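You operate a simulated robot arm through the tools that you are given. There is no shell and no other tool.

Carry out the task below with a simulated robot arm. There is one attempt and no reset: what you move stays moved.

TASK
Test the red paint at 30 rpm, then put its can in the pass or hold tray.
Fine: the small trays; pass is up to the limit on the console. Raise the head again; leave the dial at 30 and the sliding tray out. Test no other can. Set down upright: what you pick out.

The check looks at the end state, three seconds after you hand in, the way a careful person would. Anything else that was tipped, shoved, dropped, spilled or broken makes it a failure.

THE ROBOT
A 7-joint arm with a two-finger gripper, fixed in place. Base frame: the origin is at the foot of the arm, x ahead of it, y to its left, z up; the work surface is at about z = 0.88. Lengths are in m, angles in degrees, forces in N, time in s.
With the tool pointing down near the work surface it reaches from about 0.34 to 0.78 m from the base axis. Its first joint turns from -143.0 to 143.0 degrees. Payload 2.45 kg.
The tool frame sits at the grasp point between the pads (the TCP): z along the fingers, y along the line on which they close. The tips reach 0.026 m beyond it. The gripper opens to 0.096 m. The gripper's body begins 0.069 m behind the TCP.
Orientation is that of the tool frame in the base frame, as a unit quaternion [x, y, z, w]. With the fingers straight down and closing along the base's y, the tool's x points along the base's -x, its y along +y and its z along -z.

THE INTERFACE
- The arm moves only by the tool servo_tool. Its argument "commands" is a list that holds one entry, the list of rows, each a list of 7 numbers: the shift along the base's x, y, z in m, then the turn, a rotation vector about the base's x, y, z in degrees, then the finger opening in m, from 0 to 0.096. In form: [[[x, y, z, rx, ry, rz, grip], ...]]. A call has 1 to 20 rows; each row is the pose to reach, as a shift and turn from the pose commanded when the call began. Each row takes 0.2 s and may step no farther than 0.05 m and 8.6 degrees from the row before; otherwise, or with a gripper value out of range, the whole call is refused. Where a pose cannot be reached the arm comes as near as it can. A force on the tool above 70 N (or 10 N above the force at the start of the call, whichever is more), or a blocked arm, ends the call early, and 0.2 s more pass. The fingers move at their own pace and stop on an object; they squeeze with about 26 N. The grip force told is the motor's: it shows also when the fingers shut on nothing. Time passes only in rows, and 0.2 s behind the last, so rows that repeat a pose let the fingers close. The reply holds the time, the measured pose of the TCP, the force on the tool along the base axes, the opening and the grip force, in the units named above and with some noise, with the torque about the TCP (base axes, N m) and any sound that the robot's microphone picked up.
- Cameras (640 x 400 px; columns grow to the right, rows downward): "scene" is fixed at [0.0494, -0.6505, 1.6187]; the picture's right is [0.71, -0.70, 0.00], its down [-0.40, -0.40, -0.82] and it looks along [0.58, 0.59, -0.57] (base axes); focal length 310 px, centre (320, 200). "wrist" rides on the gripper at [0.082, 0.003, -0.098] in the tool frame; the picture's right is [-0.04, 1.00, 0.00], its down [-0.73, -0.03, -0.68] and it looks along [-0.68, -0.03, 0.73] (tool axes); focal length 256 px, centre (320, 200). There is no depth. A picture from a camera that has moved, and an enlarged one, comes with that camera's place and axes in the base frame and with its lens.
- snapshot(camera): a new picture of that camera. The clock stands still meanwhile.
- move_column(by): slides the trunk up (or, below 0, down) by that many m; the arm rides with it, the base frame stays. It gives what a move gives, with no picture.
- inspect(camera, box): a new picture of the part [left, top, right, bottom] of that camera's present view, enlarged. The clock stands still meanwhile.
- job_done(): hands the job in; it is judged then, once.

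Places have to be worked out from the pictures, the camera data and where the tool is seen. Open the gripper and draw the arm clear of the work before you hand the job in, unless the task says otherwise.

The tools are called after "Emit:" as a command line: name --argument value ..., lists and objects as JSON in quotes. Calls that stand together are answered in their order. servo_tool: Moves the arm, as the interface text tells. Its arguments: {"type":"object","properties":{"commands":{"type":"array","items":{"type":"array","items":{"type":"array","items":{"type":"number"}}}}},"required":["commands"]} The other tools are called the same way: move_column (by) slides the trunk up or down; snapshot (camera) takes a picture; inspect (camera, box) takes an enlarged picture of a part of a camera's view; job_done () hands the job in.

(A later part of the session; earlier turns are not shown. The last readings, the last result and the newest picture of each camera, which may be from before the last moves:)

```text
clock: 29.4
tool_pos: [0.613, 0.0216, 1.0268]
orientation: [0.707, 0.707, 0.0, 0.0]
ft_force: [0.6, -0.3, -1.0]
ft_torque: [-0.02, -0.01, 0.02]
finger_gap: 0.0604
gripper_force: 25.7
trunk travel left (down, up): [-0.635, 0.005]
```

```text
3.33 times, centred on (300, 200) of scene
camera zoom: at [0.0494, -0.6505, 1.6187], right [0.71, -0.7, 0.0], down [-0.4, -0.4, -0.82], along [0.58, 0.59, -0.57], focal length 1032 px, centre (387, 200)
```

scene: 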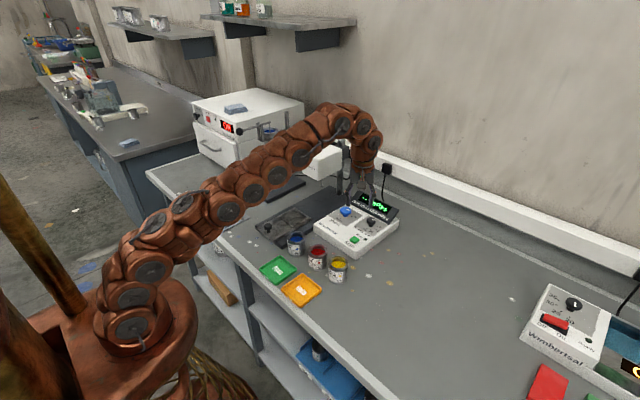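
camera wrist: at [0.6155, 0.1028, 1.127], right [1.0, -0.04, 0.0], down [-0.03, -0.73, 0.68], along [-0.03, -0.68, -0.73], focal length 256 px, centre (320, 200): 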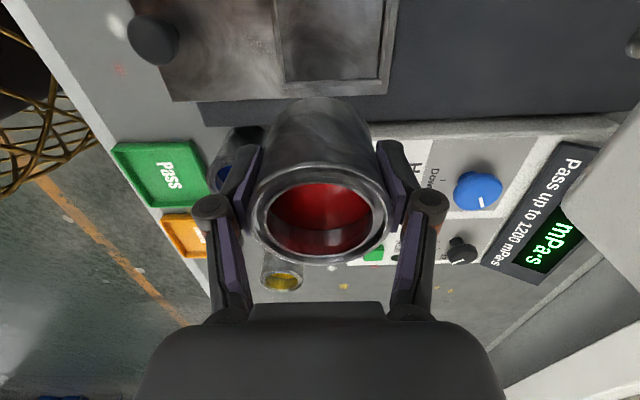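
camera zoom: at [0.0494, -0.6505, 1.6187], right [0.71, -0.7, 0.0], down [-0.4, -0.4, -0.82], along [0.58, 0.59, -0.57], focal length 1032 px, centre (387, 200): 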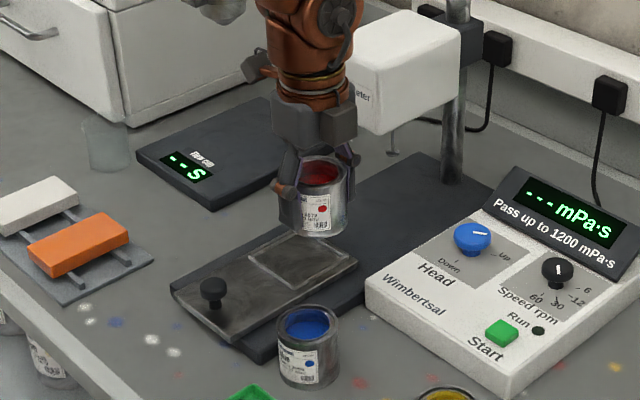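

The seat in the tray is now visible below the camera. I'll enlarge it to fix its centre.

Emit:
inspect --camera "wrist" --box '[120, 0, 440, 130]'

Emit:
inspect --camera "scene" --box '[245, 195, 345, 260]'

```text
2.00 times, centred on (280, 65) of wrist
camera zoom: at [0.6155, 0.1028, 1.127], right [1.0, -0.04, 0.0], down [-0.03, -0.73, 0.68], along [-0.03, -0.68, -0.73], focal length 512 px, centre (400, 470)
```

zoom: 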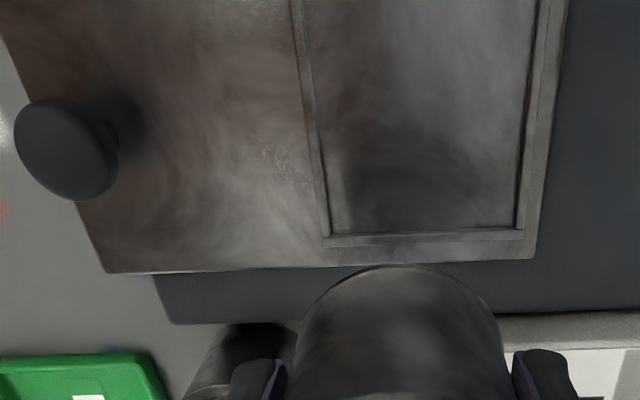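

```text
6.15 times, centred on (295, 228) of scene
camera zoom: at [0.0494, -0.6505, 1.6187], right [0.71, -0.7, 0.0], down [-0.4, -0.4, -0.82], along [0.58, 0.59, -0.57], focal length 1905 px, centre (474, 31)
```

zoom: 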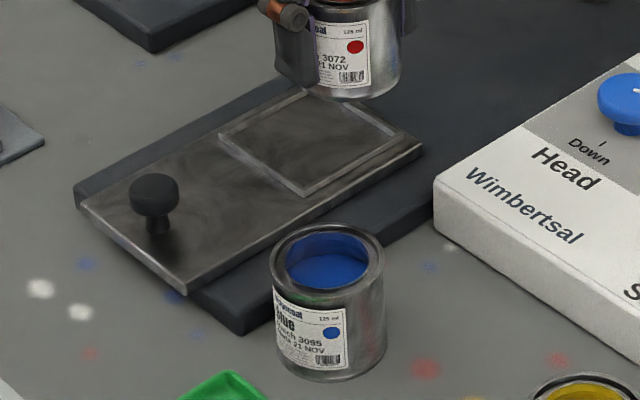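

Working both views together, the tray surface is at z ≈ 0.908 and the seat centre at (0.622, 0.071). I'll move over it and descend to just above the floor.

Emit:
servo_tool --commands '[[[0.002, 0.012, 0, 0, 0, 0, 0.01], [0.005, 0.028, 0, 0, 0, 0, 0.01], [0.008, 0.042, 0, 0, 0, 0, 0.01], [0.009, 0.0495, 0, 0, 0, 0, 0.01], [0.009, 0.0495, -0.012, 0, 0, 0, 0.01], [0.009, 0.0495, -0.03, 0, 0, 0, 0.01], [0.009, 0.0495, -0.048, 0, 0, 0, 0.01], [0.009, 0.0495, -0.06, 0, 0, 0, 0.01], [0.009, 0.0495, -0.068, 0, 0, 0, 0.01], [0.009, 0.0495, -0.072, 0, 0, 0, 0.01]]]'

Emit:
inspect --camera "scene" --box '[245, 170, 355, 260]'

Emit:
snapshot --camera "wrist"

```text
clock: 31.6
tool_pos: [0.6237, 0.0684, 0.9586]
orientation: [0.707, 0.707, -0.001, -0.001]
ft_force: [-0.1, 0.1, -1.7]
ft_torque: [0.0, 0.0, 0.01]
finger_gap: 0.06
gripper_force: 25.8
trunk travel left (down, up): [-0.635, 0.005]
```

```text
4.44 times, centred on (300, 215) of scene
camera zoom: at [0.0494, -0.6505, 1.6187], right [0.71, -0.7, 0.0], down [-0.4, -0.4, -0.82], along [0.58, 0.59, -0.57], focal length 1376 px, centre (409, 133)
```

zoom: 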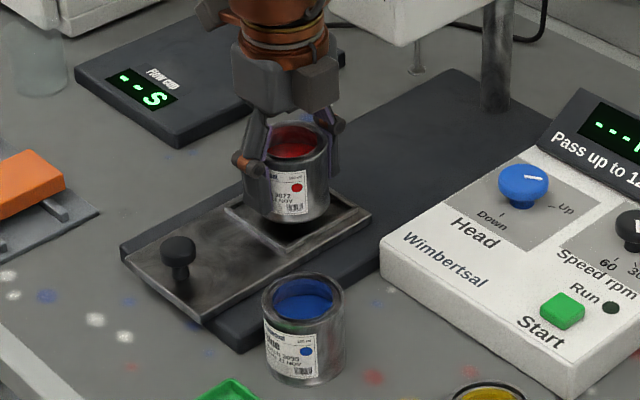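

```text
taken
camera wrist: at [0.6261, 0.1501, 1.0565], right [1.0, -0.04, 0.0], down [-0.03, -0.73, 0.68], along [-0.03, -0.68, -0.73], focal length 256 px, centre (320, 200)
```

wrist: 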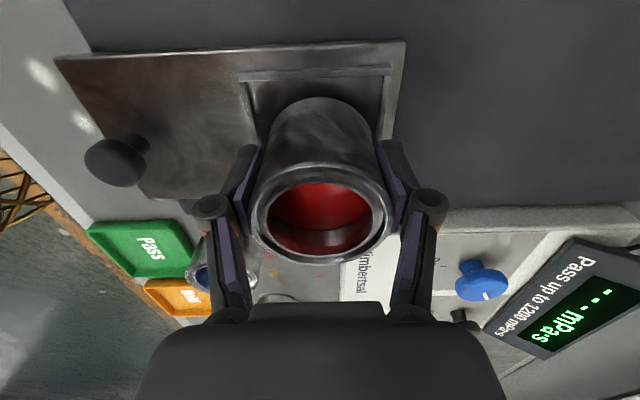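

The can is centred over the seat. I'll lower it gently and watch the vertical force for touchdown.

Emit:
servo_tool --commands '[[[-0.001, 0.001, -0.003, 0, 0, 0, 0.01], [-0.001, 0.001, -0.006, 0, 0, 0, 0.01], [-0.001, 0.001, -0.009, 0, 0, 0, 0.01], [-0.001, 0.001, -0.012, 0, 0, 0, 0.01]]]'

Emit:
inspect --camera "scene" --box '[255, 190, 335, 250]'

```text
clock: 32.6
tool_pos: [0.6209, 0.0711, 0.9466]
orientation: [0.707, 0.707, 0.001, 0.001]
ft_force: [0.8, -0.7, 7.7]
ft_torque: [-0.1, 0.23, -0.02]
finger_gap: 0.0601
gripper_force: 26.0
trunk travel left (down, up): [-0.635, 0.005]
```

```text
6.67 times, centred on (295, 220) of scene
camera zoom: at [0.0494, -0.6505, 1.6187], right [0.71, -0.7, 0.0], down [-0.4, -0.4, -0.82], along [0.58, 0.59, -0.57], focal length 2064 px, centre (487, 67)
```

zoom: 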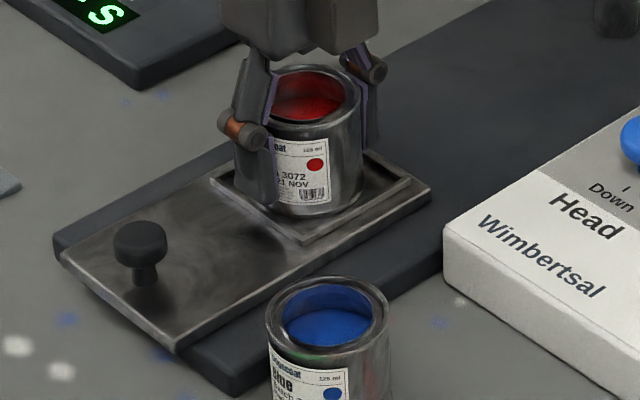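

Touchdown: vertical force rose by about 9 N at TCP z ≈ 0.947, and the can sits inside the seat's ridge. I'll relax 1 mm, open the fingers, and rise straight up.

Emit:
servo_tool --commands '[[[0, 0, 0.001, 0, 0, 0, 0.01], [0, 0, 0.001, 0, 0, 0, 0.066], [0, 0, 0.001, 0, 0, 0, 0.075], [0, 0, 0.001, 0, 0, 0, 0.085], [0, 0, 0.001, 0, 0, 0, 0.085]]]'

Emit:
inspect --camera "scene" --box '[255, 190, 335, 250]'

Emit:
snapshot --camera "wrist"

```text
clock: 33.8
tool_pos: [0.622, 0.0703, 0.9458]
orientation: [0.707, 0.707, 0.001, 0.001]
ft_force: [-0.3, 0.1, -0.8]
ft_torque: [-0.01, -0.02, 0.01]
finger_gap: 0.0848
gripper_force: 0.2
trunk travel left (down, up): [-0.635, 0.005]
```

```text
6.67 times, centred on (295, 220) of scene
camera zoom: at [0.0494, -0.6505, 1.6187], right [0.71, -0.7, 0.0], down [-0.4, -0.4, -0.82], along [0.58, 0.59, -0.57], focal length 2064 px, centre (487, 67)
```

zoom: 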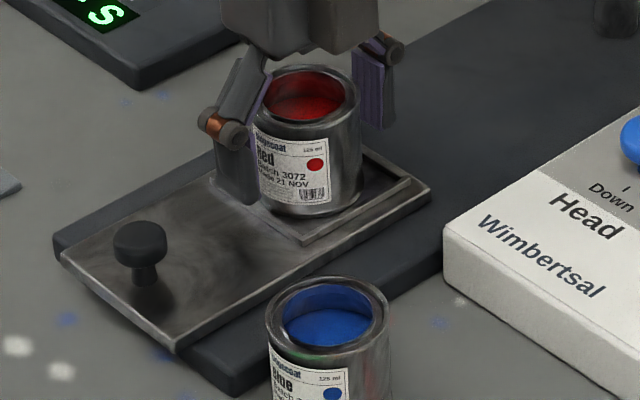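

```text
taken
camera wrist: at [0.6243, 0.1516, 1.0457], right [1.0, -0.04, 0.0], down [-0.03, -0.73, 0.68], along [-0.03, -0.68, -0.73], focal length 256 px, centre (320, 200)
```

wrist: 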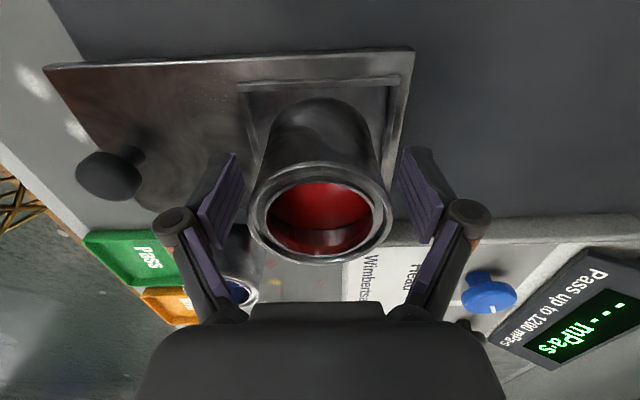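

The can is released and stands upright in the seat. I'll rise clear and move over the tray's knob near (0.507, 0.071).

Emit:
servo_tool --commands '[[[0, 0, 0.02, 0, 0, 0, 0.085], [0, 0, 0.05, 0, 0, 0, 0.085], [0, 0, 0.085, 0, 0, 0, 0.085], [-0.04, 0, 0.085, 0, 0, 0, 0.07], [-0.08, 0, 0.085, 0, 0, 0, 0.06], [-0.115, 0.001, 0.085, 0, 0, 0, 0.06], [-0.115, 0.001, 0.06, 0, 0, 0, 0.06], [-0.115, 0.001, 0.045, 0, 0, 0, 0.06], [-0.115, 0.001, 0.045, 0, 0, 0, 0.06]]]'

Emit:
snapshot --camera "wrist"

Emit:
inspect --camera "scene" --box '[245, 170, 355, 260]'

```text
clock: 35.8
tool_pos: [0.5049, 0.073, 0.9901]
orientation: [0.706, 0.708, 0.0, 0.0]
ft_force: [0.4, 0.6, -0.7]
ft_torque: [-0.02, 0.04, -0.07]
finger_gap: 0.0601
gripper_force: 0.1
trunk travel left (down, up): [-0.635, 0.005]
```

```text
taken
camera wrist: at [0.508, 0.1543, 1.09], right [1.0, -0.04, 0.0], down [-0.03, -0.73, 0.68], along [-0.03, -0.68, -0.73], focal length 256 px, centre (320, 200)
```

wrist: 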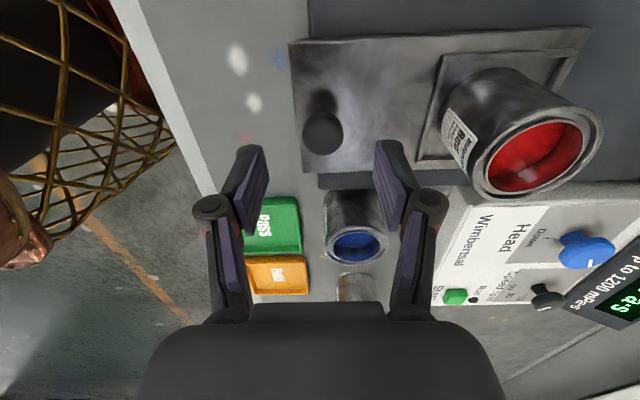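

```text
4.44 times, centred on (300, 215) of scene
camera zoom: at [0.0494, -0.6505, 1.6187], right [0.71, -0.7, 0.0], down [-0.4, -0.4, -0.82], along [0.58, 0.59, -0.57], focal length 1376 px, centre (409, 133)
```

zoom: 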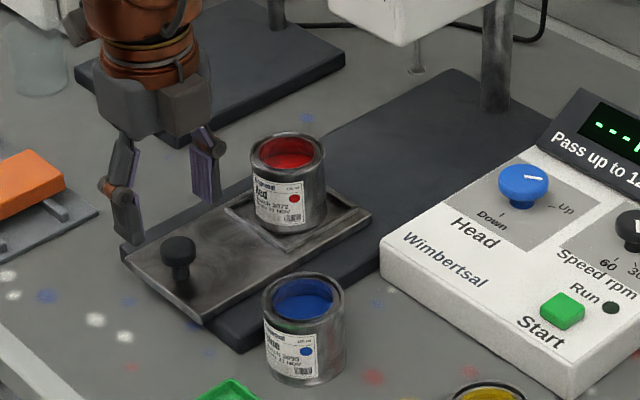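

The tray knob is at (0.507, 0.071), right under the gripper. I'll lower around it and close.

Emit:
servo_tool --commands '[[[0.002, -0.002, -0.02, 0, 0, 0, 0.06], [0.002, -0.002, -0.04, 0, 0, 0, 0.06], [0.002, -0.002, -0.048, 0, 0, 0, 0.06], [0.002, -0.002, -0.048, 0, 0, 0, 0.045], [0.002, -0.002, -0.048, 0, 0, 0, 0.03], [0.002, -0.002, -0.048, 0, 0, 0, 0.02], [0.002, -0.002, -0.048, 0, 0, 0, 0.01], [0.002, -0.002, -0.048, 0, 0, 0, 0.01]]]'

Emit:
inspect --camera "scene" --box '[245, 170, 355, 260]'

Emit:
inspect --camera "wrist" --box '[220, 100, 420, 240]'

```text
clock: 37.6
tool_pos: [0.5087, 0.069, 0.9417]
orientation: [0.707, 0.707, 0.0, 0.0]
ft_force: [1.5, -0.1, 0.1]
ft_torque: [0.01, -0.01, -0.01]
finger_gap: 0.0264
gripper_force: 44.7
trunk travel left (down, up): [-0.635, 0.005]
```

```text
4.44 times, centred on (300, 215) of scene
camera zoom: at [0.0494, -0.6505, 1.6187], right [0.71, -0.7, 0.0], down [-0.4, -0.4, -0.82], along [0.58, 0.59, -0.57], focal length 1376 px, centre (409, 133)
```

zoom: 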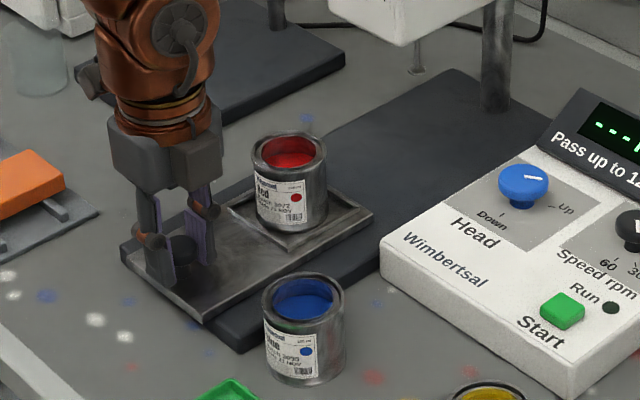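

```text
2.86 times, centred on (320, 170) of wrist
camera zoom: at [0.5115, 0.1511, 1.0421], right [1.0, -0.04, 0.0], down [-0.03, -0.73, 0.68], along [-0.03, -0.68, -0.73], focal length 731 px, centre (320, 286)
```

zoom: 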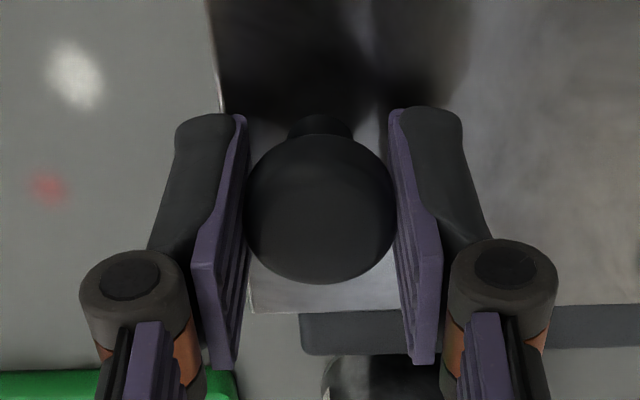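

The knob is gripped with a gap of 0.026 m. I'll push the tray inward slowly by 0.10 m and watch the forces.

Emit:
servo_tool --commands '[[[0.003, 0, 0, 0, 0, 0, 0.01], [0.008, 0, 0, 0, 0, 0, 0.01], [0.015, 0, 0, 0, 0, 0, 0.01], [0.023, 0, 0, 0, 0, 0, 0.01], [0.032, 0, 0, 0, 0, 0, 0.01], [0.041, 0, 0, 0, 0, 0, 0.01], [0.05, 0, 0, 0, 0, 0, 0.01], [0.059, 0, 0, 0, 0, 0, 0.01], [0.068, 0, 0, 0, 0, 0, 0.01], [0.077, 0, 0, 0, 0, 0, 0.01], [0.085, 0, 0, 0, 0, 0, 0.01], [0.092, 0, 0, 0, 0, 0, 0.01], [0.097, 0, 0, 0, 0, 0, 0.01], [0.1, 0, 0, 0, 0, 0, 0.01]]]'

Emit:
inspect --camera "scene" --box '[255, 130, 385, 240]'

Emit:
snapshot --camera "wrist"

```text
clock: 40.6
tool_pos: [0.6108, 0.068, 0.9436]
orientation: [0.708, 0.707, -0.001, 0.0]
ft_force: [-0.7, 0.8, -21.0]
ft_torque: [-0.21, -0.06, 0.0]
finger_gap: 0.0265
gripper_force: 45.0
trunk travel left (down, up): [-0.635, 0.005]
```

```text
3.64 times, centred on (320, 185) of scene
camera zoom: at [0.0494, -0.6505, 1.6187], right [0.71, -0.7, 0.0], down [-0.4, -0.4, -0.82], along [0.58, 0.59, -0.57], focal length 1126 px, centre (320, 254)
```

zoom: 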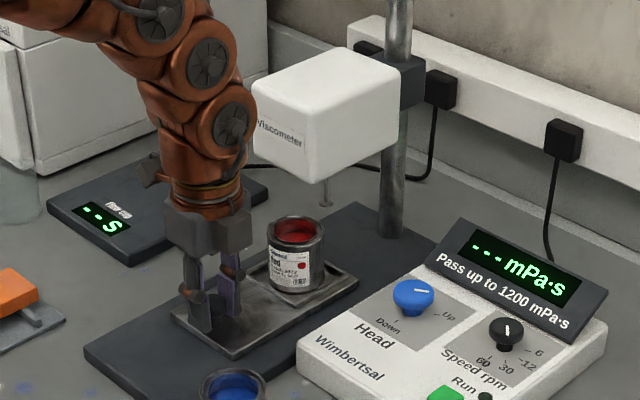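

```text
taken
camera wrist: at [0.6131, 0.151, 1.0423], right [1.0, -0.04, 0.0], down [-0.03, -0.73, 0.68], along [-0.03, -0.68, -0.73], focal length 256 px, centre (320, 200)
```

wrist: 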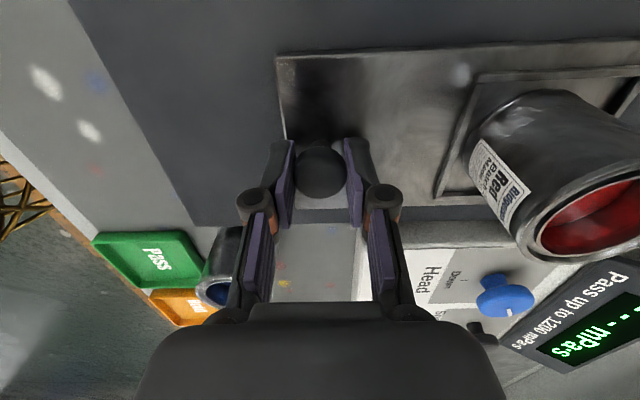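

The tray slides freely, but I'm pulling up with 21 N, so the arm rides a bit high. I'll relax z by 1 mm, then continue in small steps.

Emit:
servo_tool --commands '[[[0, 0, -0.0007, 0, 0, 0, 0.01], [0, 0, -0.0012, 0, 0, 0, 0.01], [0, 0, -0.0012, 0, 0, 0, 0.01]]]'

```text
clock: 41.4
tool_pos: [0.6091, 0.0701, 0.9428]
orientation: [0.707, 0.707, 0.0, 0.0]
ft_force: [1.4, -0.9, -4.8]
ft_torque: [-0.26, -0.07, 0.0]
finger_gap: 0.0265
gripper_force: 44.6
trunk travel left (down, up): [-0.635, 0.005]
```

The vertical load is down to 5 N. I'll continue inward by 0.03 m.

Emit:
servo_tool --commands '[[[0.004, 0, -0.0002, 0, 0, 0, 0.01], [0.01, 0, -0.0003, 0, 0, 0, 0.01], [0.016, 0, -0.0004, 0, 0, 0, 0.01], [0.022, 0, -0.0005, 0, 0, 0, 0.01], [0.027, 0, -0.0006, 0, 0, 0, 0.01], [0.03, 0, -0.0006, 0, 0, 0, 0.01]]]'

Emit:
inspect --camera "scene" --box '[275, 130, 375, 220]'

Emit:
snapshot --camera "wrist"

```text
clock: 42.8
tool_pos: [0.6388, 0.0704, 0.9439]
orientation: [0.708, 0.706, 0.0, 0.0]
ft_force: [-0.2, 1.4, 24.6]
ft_torque: [0.36, 0.07, 0.05]
finger_gap: 0.0267
gripper_force: 45.1
trunk travel left (down, up): [-0.635, 0.005]
```

```text
4.44 times, centred on (325, 175) of scene
camera zoom: at [0.0494, -0.6505, 1.6187], right [0.71, -0.7, 0.0], down [-0.4, -0.4, -0.82], along [0.58, 0.59, -0.57], focal length 1376 px, centre (298, 311)
```

zoom: 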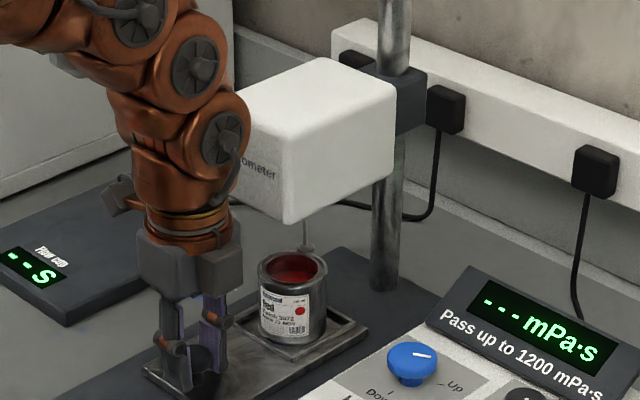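

```text
taken
camera wrist: at [0.6421, 0.1509, 1.0424], right [1.0, -0.04, 0.0], down [-0.03, -0.73, 0.68], along [-0.03, -0.68, -0.73], focal length 256 px, centre (320, 200)
```

wrist: 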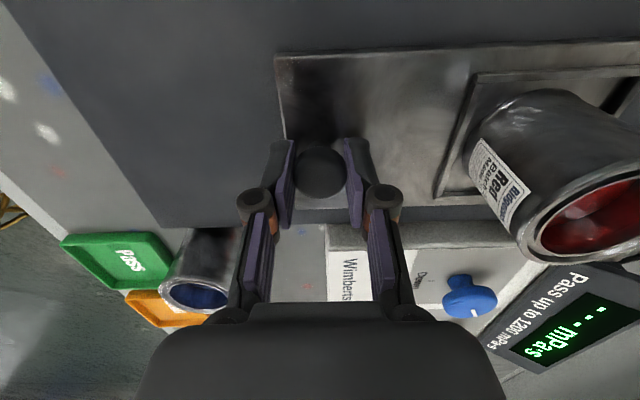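

I'm now pressing down 25 N, so I'll raise 1.2 mm, then continue inward; by my estimate the spindle is about 1 cm further in.

Emit:
servo_tool --commands '[[[0, 0, 0.0008, 0, 0, 0, 0.01], [0, 0, 0.0012, 0, 0, 0, 0.01], [0.003, 0, 0.0012, 0, 0, 0, 0.01], [0.005, 0, 0.0012, 0, 0, 0, 0.01]]]'

Emit:
servo_tool --commands '[[[0.003, 0, 0, 0, 0, 0, 0.01], [0.005, 0, 0, 0, 0, 0, 0.01]]]'

Emit:
inspect --camera "scene" --box '[275, 130, 375, 220]'

```text
clock: 43.8
tool_pos: [0.6435, 0.0699, 0.9428]
orientation: [0.707, 0.707, 0.0, 0.0]
ft_force: [-0.7, 1.6, 9.6]
ft_torque: [0.37, -0.1, -0.09]
finger_gap: 0.0267
gripper_force: 44.6
trunk travel left (down, up): [-0.635, 0.005]
```

```text
clock: 44.4
tool_pos: [0.6483, 0.0682, 0.9429]
orientation: [0.707, 0.707, 0.0, 0.0]
ft_force: [-0.7, 0.5, 1.8]
ft_torque: [0.06, -0.03, 0.08]
finger_gap: 0.0267
gripper_force: 45.2
trunk travel left (down, up): [-0.635, 0.005]
```

```text
4.44 times, centred on (325, 175) of scene
camera zoom: at [0.0494, -0.6505, 1.6187], right [0.71, -0.7, 0.0], down [-0.4, -0.4, -0.82], along [0.58, 0.59, -0.57], focal length 1376 px, centre (298, 311)
```

zoom: 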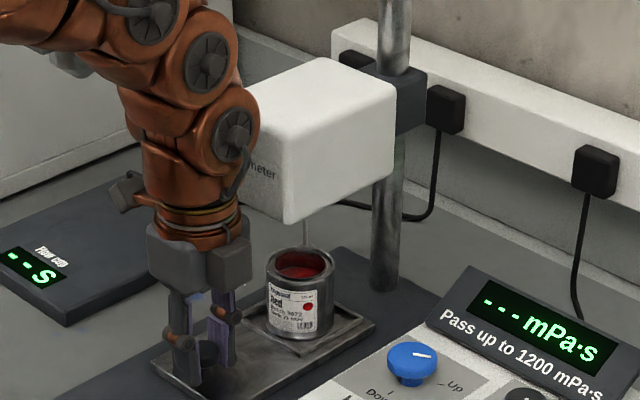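

No end stop yet, and the spindle still looks about 5 mm beyond the can's centre. I'll advance a few more millimetres.

Emit:
servo_tool --commands '[[[0.002, 0, 0, 0, 0, 0, 0.01], [0.004, 0, 0, 0, 0, 0, 0.01]]]'

Emit:
inspect --camera "scene" --box '[300, 165, 350, 215]'

Emit:
snapshot --camera "wrist"

```text
clock: 45.0
tool_pos: [0.6532, 0.0695, 0.9422]
orientation: [0.707, 0.707, 0.0, 0.0]
ft_force: [-0.5, 2.4, -2.5]
ft_torque: [-0.19, -0.05, -0.04]
finger_gap: 0.0266
gripper_force: 45.3
trunk travel left (down, up): [-0.635, 0.005]
```

```text
8.00 times, centred on (325, 190) of scene
camera zoom: at [0.0494, -0.6505, 1.6187], right [0.71, -0.7, 0.0], down [-0.4, -0.4, -0.82], along [0.58, 0.59, -0.57], focal length 2477 px, centre (280, 280)
```

zoom: 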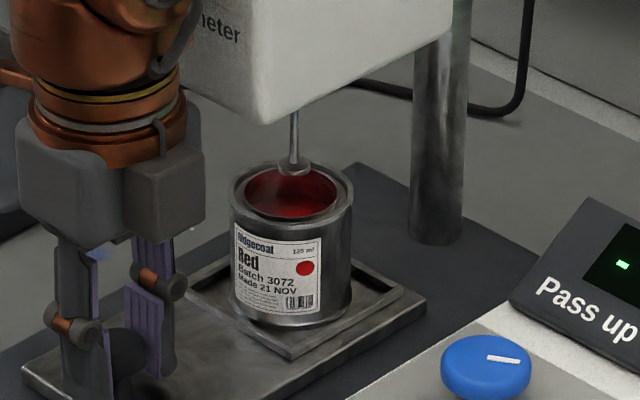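

```text
taken
camera wrist: at [0.6563, 0.1509, 1.0422], right [1.0, -0.04, 0.0], down [-0.03, -0.73, 0.68], along [-0.03, -0.68, -0.73], focal length 256 px, centre (320, 200)
```

wrist: 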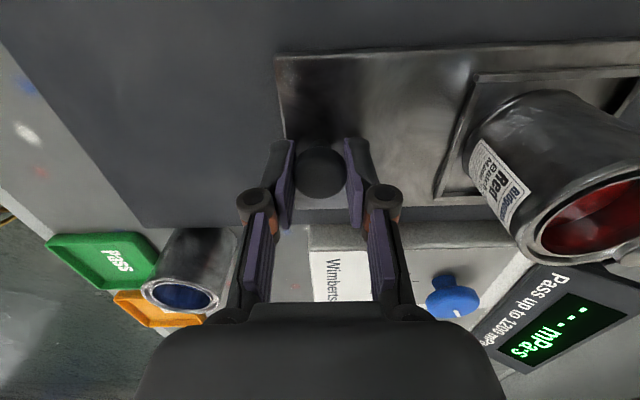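

The spindle is now above the can opening, within about 2 mm sideways. I'll nudge further to see whether there's an end stop.

Emit:
servo_tool --commands '[[[0.002, 0, 0, 0, 0, 0, 0.01], [0.004, 0, 0, 0, 0, 0, 0.01]]]'

Emit:
inspect --camera "scene" --box '[300, 165, 350, 215]'

```text
clock: 45.6
tool_pos: [0.6548, 0.0699, 0.9431]
orientation: [0.708, 0.707, -0.001, -0.001]
ft_force: [-9.7, -1.7, 2.6]
ft_torque: [-0.02, 0.21, 0.04]
finger_gap: 0.0265
gripper_force: 45.4
trunk travel left (down, up): [-0.635, 0.005]
```

```text
8.00 times, centred on (325, 190) of scene
camera zoom: at [0.0494, -0.6505, 1.6187], right [0.71, -0.7, 0.0], down [-0.4, -0.4, -0.82], along [0.58, 0.59, -0.57], focal length 2477 px, centre (280, 280)
```

zoom: 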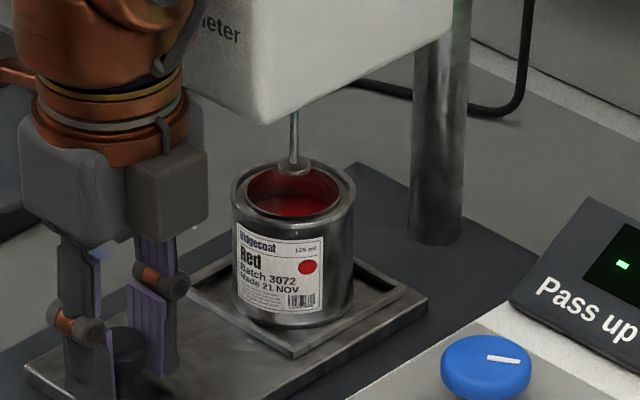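

The tray has met its end stop (about 10 N back-force) and the spindle is centred over the can. I'll release the knob and rise clear.

Emit:
servo_tool --commands '[[[-0.001, 0, 0, 0, 0, 0, 0.03], [-0.001, 0, 0, 0, 0, 0, 0.045], [-0.001, 0, 0, 0, 0, 0, 0.052], [-0.001, 0, 0, 0, 0, 0, 0.052], [-0.001, 0, 0.015, 0, 0, 0, 0.052], [-0.001, 0, 0.035, 0, 0, 0, 0.052], [-0.015, 0, 0.055, 0, 0, 0, 0.052], [-0.045, -0.01, 0.075, 0, 0, 0, 0.06], [-0.08, -0.02, 0.09, 0, 0, 0, 0.07]]]'

Emit:
inspect --camera "scene" --box '[255, 130, 385, 240]'

```text
clock: 47.6
tool_pos: [0.5783, 0.0498, 1.0311]
orientation: [0.707, 0.707, -0.001, 0.0]
ft_force: [0.3, 0.3, -0.3]
ft_torque: [0.0, 0.05, -0.01]
finger_gap: 0.07
gripper_force: 0.1
trunk travel left (down, up): [-0.635, 0.005]
```

```text
3.64 times, centred on (320, 185) of scene
camera zoom: at [0.0494, -0.6505, 1.6187], right [0.71, -0.7, 0.0], down [-0.4, -0.4, -0.82], along [0.58, 0.59, -0.57], focal length 1126 px, centre (320, 254)
```

zoom: 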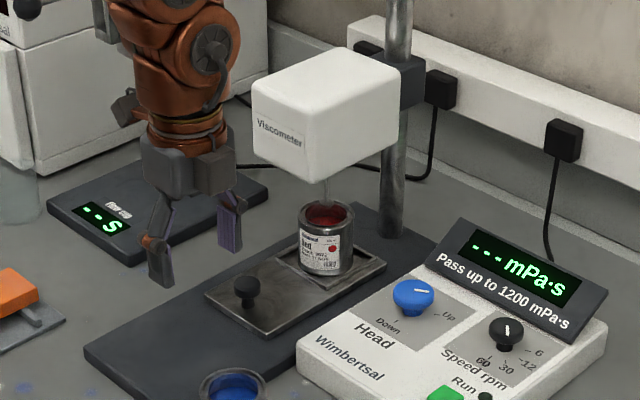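

The tray is fully in, with the can under the spindle. The head knob at (0.757, -0.068) must turn about 115° clockwise, and the camera arm must stay away from the head. So I'll turn the tool to yaw +80° first while moving up and away.

Emit:
servo_tool --commands '[[[0, -0.02, 0.03, 0, 0, 8.5, 0.065], [0.0, -0.045, 0.06, 0, 0, 17, 0.065], [0.005, -0.07, 0.08, 0, 0, 25.5, 0.065], [0.01, -0.09, 0.09, 0, 0, 34, 0.065], [0.015, -0.105, 0.09, 0, 0, 42.5, 0.065], [0.02, -0.115, 0.09, 0, 0, 51, 0.065], [0.02, -0.118, 0.09, 0, 0, 59.5, 0.065], [0.02, -0.118, 0.09, 0, 0, 68, 0.065], [0.02, -0.118, 0.09, 0, 0, 76.5, 0.065], [0.02, -0.118, 0.09, 0, 0, 85, 0.065], [0.02, -0.118, 0.09, 0, 0, 93.5, 0.065], [0.02, -0.118, 0.09, 0, 0, 102, 0.065], [0.02, -0.118, 0.09, 0, 0, 110.5, 0.065], [0.02, -0.118, 0.09, 0, 0, 119, 0.065], [0.02, -0.118, 0.09, 0, 0, 127.5, 0.065], [0.02, -0.118, 0.09, 0, 0, 136, 0.065], [0.02, -0.118, 0.09, 0, 0, 144.5, 0.065], [0.02, -0.118, 0.09, 0, 0, 153, 0.065], [0.02, -0.118, 0.09, 0, 0, 161.5, 0.065], [0.02, -0.118, 0.09, 0, 0, 170, 0.065]]]'

Emit:
snapshot --camera "wrist"

```text
clock: 51.8
tool_pos: [0.5962, -0.0688, 1.1229]
orientation: [-0.644, 0.765, 0.0, 0.0]
ft_force: [-0.1, 0.0, -0.5]
ft_torque: [0.02, -0.01, 0.02]
finger_gap: 0.0648
gripper_force: 0.0
trunk travel left (down, up): [-0.635, 0.005]
```

```text
taken
camera wrist: at [0.5792, -0.1485, 1.2224], right [-0.98, 0.21, 0.0], down [0.15, 0.72, 0.68], along [0.14, 0.66, -0.73], focal length 256 px, centre (320, 200)
```

wrist: 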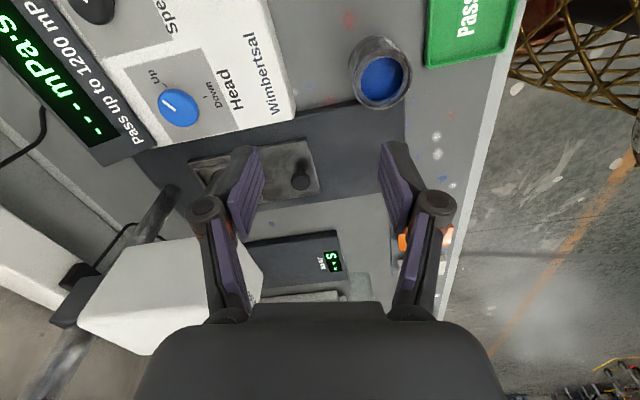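

Yaw +80° is reached, and this view confirms the head knob at (0.758, -0.068). I'll move above it while descending.

Emit:
servo_tool --commands '[[[0.035, 0, -0.02, 0, 0, 0, 0.065], [0.07, 0, -0.05, 0, 0, 0, 0.065], [0.105, 0, -0.08, 0, 0, 0, 0.065], [0.135, 0, -0.1, 0, 0, 0, 0.065], [0.155, 0.0, -0.11, 0, 0, 0, 0.065], [0.162, 0.0, -0.118, 0, 0, 0, 0.065], [0.162, 0.0, -0.118, 0, 0, 0, 0.065]]]'

Emit:
snapshot --camera "wrist"

Emit:
inspect --camera "scene" --box '[290, 140, 420, 250]'

```text
clock: 53.4
tool_pos: [0.7573, -0.068, 1.0051]
orientation: [-0.643, 0.766, 0.001, 0.0]
ft_force: [-0.1, -0.4, 0.0]
ft_torque: [0.0, 0.04, 0.01]
finger_gap: 0.0649
gripper_force: 0.0
trunk travel left (down, up): [-0.635, 0.005]
```

```text
taken
camera wrist: at [0.7392, -0.148, 1.1044], right [-0.98, 0.21, 0.0], down [0.16, 0.72, 0.68], along [0.14, 0.66, -0.73], focal length 256 px, centre (320, 200)
```

wrist: 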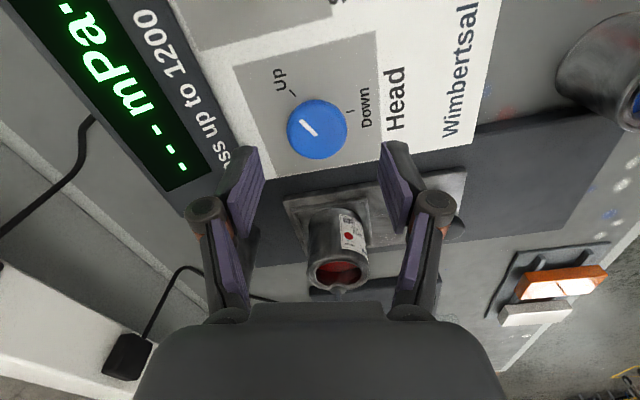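

```text
3.64 times, centred on (355, 195) of scene
camera zoom: at [0.0494, -0.6505, 1.6187], right [0.71, -0.7, 0.0], down [-0.4, -0.4, -0.82], along [0.58, 0.59, -0.57], focal length 1126 px, centre (193, 218)
```

zoom: 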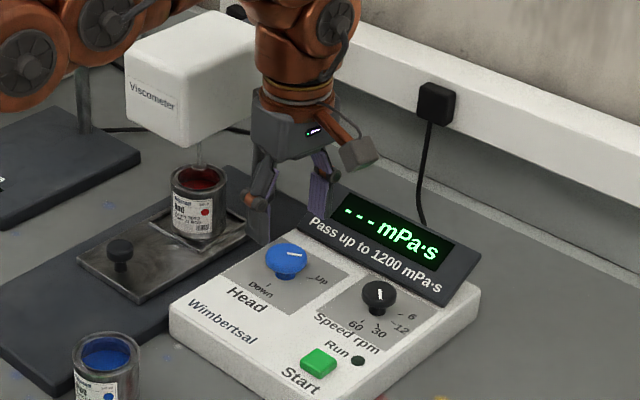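

The gripper is centred over the head knob, and from here the Up→Down turn measures about 120° clockwise. I'll descend around the knob and close.

Emit:
servo_tool --commands '[[[0, -0.001, -0.02, 0, 0, 0, 0.065], [0, -0.001, -0.038, 0, 0, 0, 0.065], [0, -0.001, -0.046, 0, 0, 0, 0.065], [0, -0.001, -0.046, 0, 0, 0, 0.05], [0, -0.001, -0.046, 0, 0, 0, 0.04], [0, -0.001, -0.046, 0, 0, 0, 0.03], [0, -0.001, -0.046, 0, 0, 0, 0.02]]]'

Emit:
inspect --camera "wrist" --box '[220, 60, 420, 240]'

Emit:
inspect --camera "scene" --box '[290, 140, 420, 250]'

```text
clock: 55.0
tool_pos: [0.7608, -0.0693, 0.962]
orientation: [-0.643, 0.766, 0.0, 0.0]
ft_force: [-1.3, 0.0, 0.5]
ft_torque: [0.14, 0.03, -0.05]
finger_gap: 0.0412
gripper_force: 45.2
trunk travel left (down, up): [-0.635, 0.005]
```

```text
2.22 times, centred on (320, 150) of wrist
camera zoom: at [0.7414, -0.1484, 1.0593], right [-0.98, 0.21, 0.0], down [0.16, 0.72, 0.68], along [0.14, 0.66, -0.73], focal length 569 px, centre (320, 311)
```

zoom: 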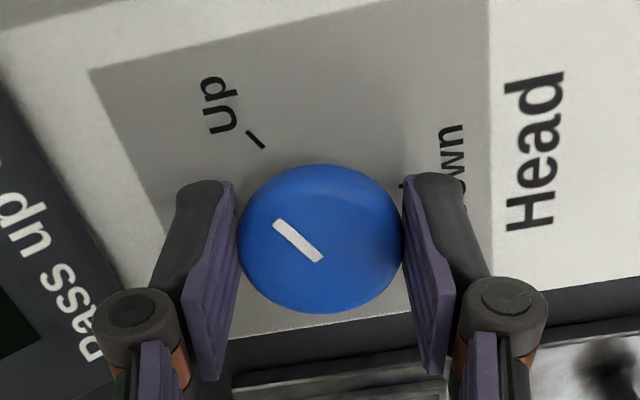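

```text
3.64 times, centred on (355, 195) of scene
camera zoom: at [0.0494, -0.6505, 1.6187], right [0.71, -0.7, 0.0], down [-0.4, -0.4, -0.82], along [0.58, 0.59, -0.57], focal length 1126 px, centre (193, 218)
```

zoom: 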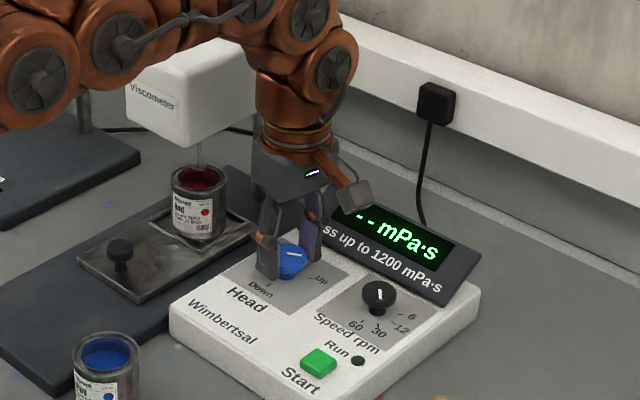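

Gripped squarely with a gap of 0.041. I'll turn the first 60° clockwise and check.

Emit:
servo_tool --commands '[[[0, 0, 0, 0, 0, -7.5, 0.02], [0, 0, 0, 0, 0, -15, 0.02], [0, 0, 0, 0, 0, -22.5, 0.02], [0, 0, 0, 0, 0, -30, 0.02], [0, 0, 0, 0, 0, -37.5, 0.02], [0, 0, 0, 0, 0, -45, 0.02], [0, 0, 0, 0, 0, -52.5, 0.02], [0, 0, 0, 0, 0, -60, 0.02]]]'

Emit:
inspect --camera "wrist" --box '[220, 60, 420, 240]'

Emit:
inspect --camera "scene" --box '[290, 140, 420, 250]'

```text
clock: 56.8
tool_pos: [0.7562, -0.0669, 0.9595]
orientation: [-0.174, 0.985, 0.0, 0.0]
ft_force: [-39.8, 28.7, 7.2]
ft_torque: [0.79, 1.11, 0.21]
finger_gap: 0.041
gripper_force: 44.9
trunk travel left (down, up): [-0.635, 0.005]
```

```text
2.22 times, centred on (320, 150) of wrist
camera zoom: at [0.6782, -0.091, 1.0593], right [-0.3, 0.95, 0.0], down [0.7, 0.22, 0.68], along [0.65, 0.21, -0.74], focal length 569 px, centre (320, 311)
```

zoom: 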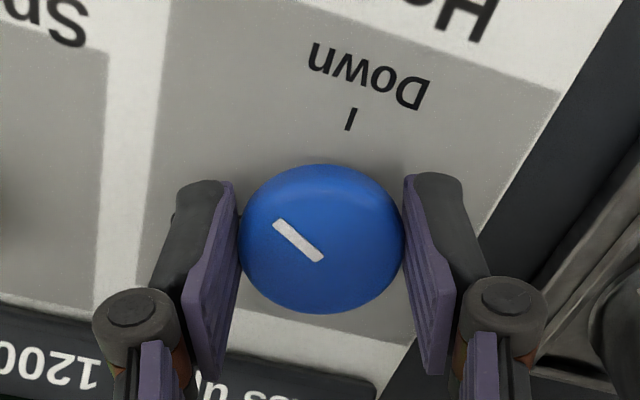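

```text
3.64 times, centred on (355, 195) of scene
camera zoom: at [0.0494, -0.6505, 1.6187], right [0.71, -0.7, 0.0], down [-0.4, -0.4, -0.82], along [0.58, 0.59, -0.57], focal length 1126 px, centre (193, 218)
```

zoom: 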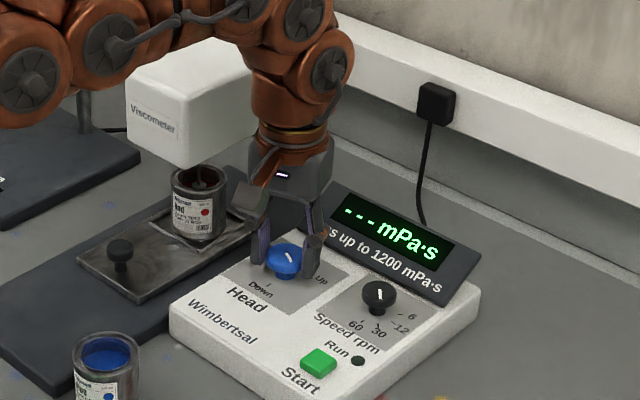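

The knob follows and the head has started down, but a 49 N side load has built up from a small centring offset. I'll move with that force by 2 mm to relieve it.

Emit:
servo_tool --commands '[[[-0.001, 0.0007, 0, 0, 0, 0, 0.02], [-0.002, 0.0014, 0, 0, 0, 0, 0.02]]]'

```text
clock: 57.4
tool_pos: [0.7559, -0.0661, 0.9595]
orientation: [-0.172, 0.985, 0.0, 0.002]
ft_force: [-15.5, 26.2, 9.9]
ft_torque: [0.41, 0.81, 0.11]
finger_gap: 0.0409
gripper_force: 44.8
trunk travel left (down, up): [-0.635, 0.005]
```

The load is dropping; I'll relieve a bit more before continuing the turn.

Emit:
servo_tool --commands '[[[-0.0006, 0.001, 0, 0, 0, 0, 0.02], [-0.001, 0.002, -0.0003, 0, 0, 0, 0.02]]]'

```text
clock: 58.0
tool_pos: [0.7571, -0.0648, 0.96]
orientation: [-0.173, 0.985, -0.001, 0.001]
ft_force: [-3.9, 20.7, 16.8]
ft_torque: [0.49, 0.05, 0.06]
finger_gap: 0.0411
gripper_force: 45.0
trunk travel left (down, up): [-0.635, 0.005]
```

Side load is now about 20 N, with some upward push. I'll shift 1.5 mm more in y, raise slightly, and then turn on.

Emit:
servo_tool --commands '[[[0, 0.001, 0.0006, 0, 0, 0, 0.02], [0, 0.0018, 0.001, 0, 0, 0, 0.02], [0, 0.0018, 0.001, 0, 0, -7.5, 0.02], [0, 0.0018, 0.001, 0, 0, -15, 0.02]]]'

Emit:
inspect --camera "scene" --box '[290, 140, 420, 250]'

```text
clock: 59.0
tool_pos: [0.756, -0.0649, 0.9605]
orientation: [-0.042, 0.999, -0.001, 0.0]
ft_force: [14.9, 4.9, 14.2]
ft_torque: [0.15, -1.14, 0.05]
finger_gap: 0.0409
gripper_force: 44.9
trunk travel left (down, up): [-0.635, 0.005]
```

```text
3.64 times, centred on (355, 195) of scene
camera zoom: at [0.0494, -0.6505, 1.6187], right [0.71, -0.7, 0.0], down [-0.4, -0.4, -0.82], along [0.58, 0.59, -0.57], focal length 1126 px, centre (193, 218)
```

zoom: 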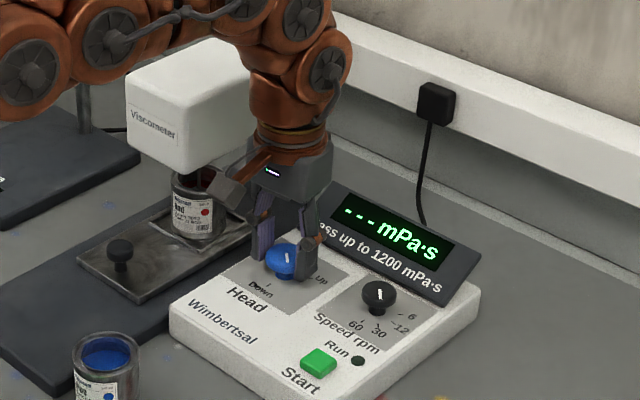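

The head is descending as the knob turns (now 75° of ~120°). Forces are moderate, so I'll keep turning, complying a little with the x force.

Emit:
servo_tool --commands '[[[0.0008, 0.0003, 0.0005, 0, 0, -7.5, 0.02], [0.0012, 0.0003, 0.0005, 0, 0, -15, 0.02], [0.0015, 0.0003, 0.0005, 0, 0, -22.5, 0.02]]]'

Emit:
inspect --camera "scene" --box '[290, 140, 420, 250]'

Emit:
inspect --camera "wrist" --box '[220, 60, 420, 240]'

```text
clock: 59.8
tool_pos: [0.7558, -0.0639, 0.9598]
orientation: [0.153, 0.988, 0.0, -0.001]
ft_force: [-4.4, 12.4, 11.4]
ft_torque: [0.18, -0.2, 0.03]
finger_gap: 0.0412
gripper_force: 44.9
trunk travel left (down, up): [-0.635, 0.005]
```

```text
3.64 times, centred on (355, 195) of scene
camera zoom: at [0.0494, -0.6505, 1.6187], right [0.71, -0.7, 0.0], down [-0.4, -0.4, -0.82], along [0.58, 0.59, -0.57], focal length 1126 px, centre (193, 218)
```

zoom: 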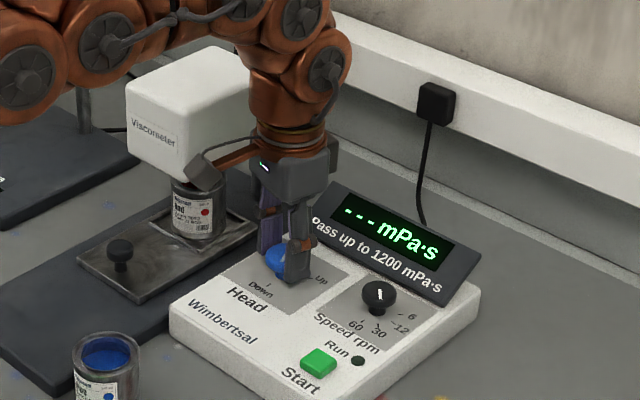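

```text
2.22 times, centred on (320, 150) of wrist
camera zoom: at [0.679, -0.0358, 1.0591], right [0.34, 0.94, 0.0], down [0.69, -0.25, 0.68], along [0.64, -0.23, -0.74], focal length 569 px, centre (320, 311)
```

zoom: 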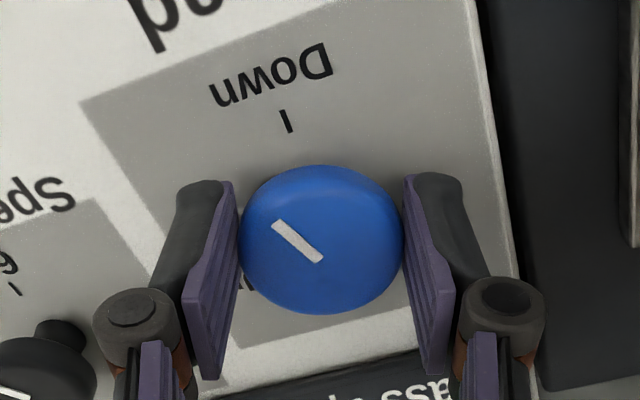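

The knob follows without slipping; about 30–37° remain, but the camera arm would swing near the head. So I'll open, rotate the tool back +50° around the knob, and regrip.

Emit:
servo_tool --commands '[[[0, 0, 0.0, 0, 0, 0, 0.05], [0, -0.001, 0.0, 0, 0, 0, 0.062], [0, -0.002, 0.0, 0, 0, 0, 0.062], [0, -0.002, 0, 0, 0, 8.4, 0.062], [0, -0.002, 0, 0, 0, 16.8, 0.062], [0, -0.002, 0, 0, 0, 25.2, 0.062], [0, -0.002, 0, 0, 0, 33.6, 0.062], [0, -0.002, 0, 0, 0, 42, 0.062], [0, -0.002, 0, 0, 0, 50, 0.062], [0, -0.002, 0, 0, 0, 50, 0.062]]]'

Emit:
snapshot --camera "wrist"

Emit:
inspect --camera "scene" --box '[290, 140, 420, 250]'

```text
clock: 62.0
tool_pos: [0.7571, -0.0662, 0.96]
orientation: [-0.28, 0.96, 0.0, 0.0]
ft_force: [-0.1, 0.2, -0.1]
ft_torque: [0.07, 0.01, 0.03]
finger_gap: 0.0618
gripper_force: 0.0
trunk travel left (down, up): [-0.635, 0.005]
```

```text
taken
camera wrist: at [0.6861, -0.1076, 1.0588], right [-0.5, 0.86, 0.0], down [0.63, 0.37, 0.68], along [0.59, 0.34, -0.73], focal length 256 px, centre (320, 200)
```

wrist: 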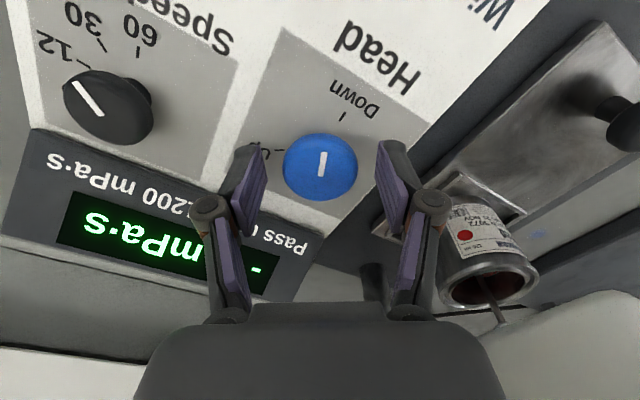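

```text
3.64 times, centred on (355, 195) of scene
camera zoom: at [0.0494, -0.6505, 1.6187], right [0.71, -0.7, 0.0], down [-0.4, -0.4, -0.82], along [0.58, 0.59, -0.57], focal length 1126 px, centre (193, 218)
```

zoom: 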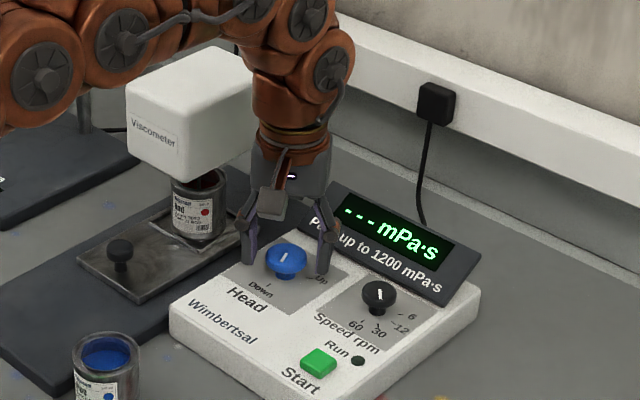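

After release the knob points about 30° short of Down. I'll centre on it, regrip, and turn the remaining angle.

Emit:
servo_tool --commands '[[[-0.001, -0.0015, 0, 0, 0, 0, 0.062], [-0.001, -0.0015, 0, 0, 0, 0, 0.05], [-0.001, -0.0015, 0, 0, 0, 0, 0.04], [-0.001, -0.0015, 0, 0, 0, 0, 0.03], [-0.001, -0.0015, 0, 0, 0, 0, 0.02], [-0.001, -0.0015, 0, 0, 0, 0, 0.02], [-0.001, -0.0015, 0, 0, 0, -6, 0.02], [-0.001, -0.0015, 0, 0, 0, -12, 0.02], [-0.001, -0.0015, 0, 0, 0, -18, 0.02], [-0.001, -0.0015, 0, 0, 0, -24, 0.02]]]'

Emit:
inspect --camera "wrist" --box '[220, 60, 420, 240]'

Emit:
inspect --camera "scene" --box '[290, 140, 420, 250]'

```text
clock: 64.2
tool_pos: [0.7559, -0.0656, 0.9607]
orientation: [-0.075, 0.997, 0.0, -0.001]
ft_force: [-14.0, 21.3, -4.9]
ft_torque: [0.57, 0.32, 0.92]
finger_gap: 0.041
gripper_force: 45.3
trunk travel left (down, up): [-0.635, 0.005]
```

```text
2.22 times, centred on (320, 150) of wrist
camera zoom: at [0.6743, -0.0743, 1.059], right [-0.11, 0.99, 0.0], down [0.73, 0.08, 0.68], along [0.67, 0.07, -0.74], focal length 569 px, centre (320, 311)
```

zoom: 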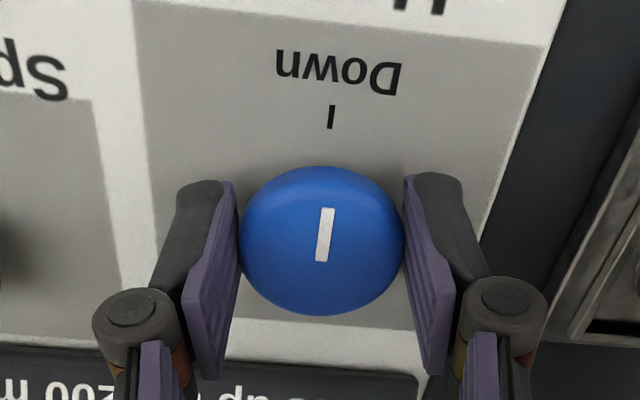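

```text
3.64 times, centred on (355, 195) of scene
camera zoom: at [0.0494, -0.6505, 1.6187], right [0.71, -0.7, 0.0], down [-0.4, -0.4, -0.82], along [0.58, 0.59, -0.57], focal length 1126 px, centre (193, 218)
```

zoom: 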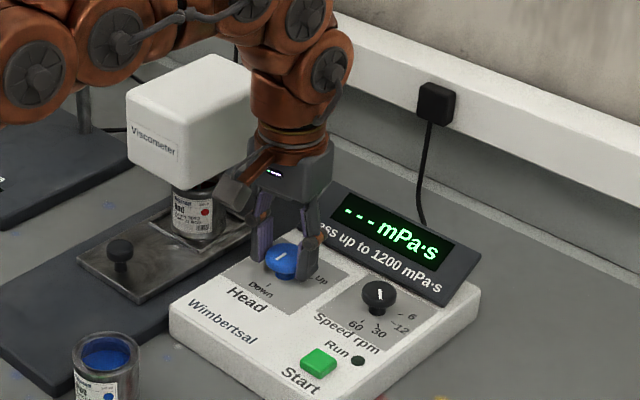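

The pointer is now parallel to the Down tick and the twist torque shows an end stop. The head is fully lowered. I'll release and lift the gripper clear.

Emit:
servo_tool --commands '[[[0, 0, 0, 0, 0, 0, 0.05], [0, -0.001, 0, 0, 0, 0, 0.064], [0, -0.001, 0, 0, 0, 0, 0.064], [0, -0.001, 0.02, 0, 0, 0, 0.064], [-0.01, -0.005, 0.045, 0, 0, 0, 0.064], [-0.03, -0.015, 0.065, 0, 0, 0, 0.064]]]'

Emit:
inspect --camera "scene" --box '[290, 140, 420, 250]'

Emit:
snapshot --camera "wrist"

```text
clock: 65.6
tool_pos: [0.7266, -0.0864, 1.025]
orientation: [-0.074, 0.997, 0.0, 0.001]
ft_force: [-0.1, 0.0, -0.4]
ft_torque: [-0.04, 0.05, -0.03]
finger_gap: 0.0642
gripper_force: 0.2
trunk travel left (down, up): [-0.635, 0.005]
```

```text
3.64 times, centred on (355, 195) of scene
camera zoom: at [0.0494, -0.6505, 1.6187], right [0.71, -0.7, 0.0], down [-0.4, -0.4, -0.82], along [0.58, 0.59, -0.57], focal length 1126 px, centre (193, 218)
```

zoom: 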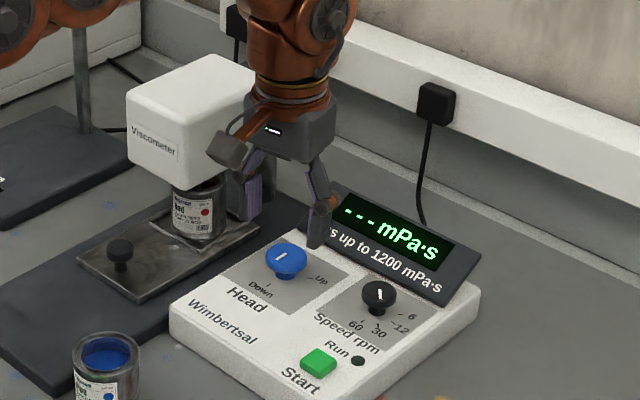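

```text
taken
camera wrist: at [0.6452, -0.095, 1.1247], right [-0.11, 0.99, 0.0], down [0.73, 0.08, 0.68], along [0.68, 0.07, -0.73], focal length 256 px, centre (320, 200)
```

wrist: 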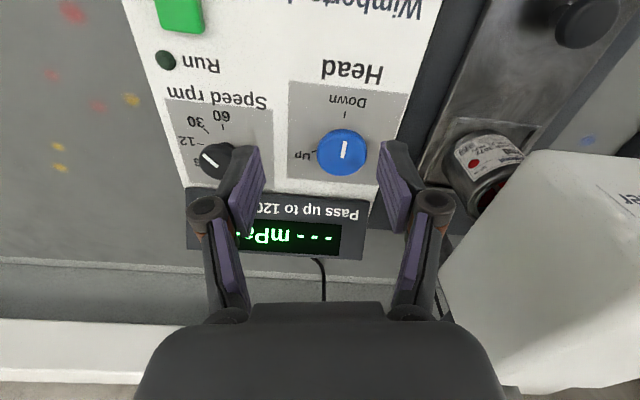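

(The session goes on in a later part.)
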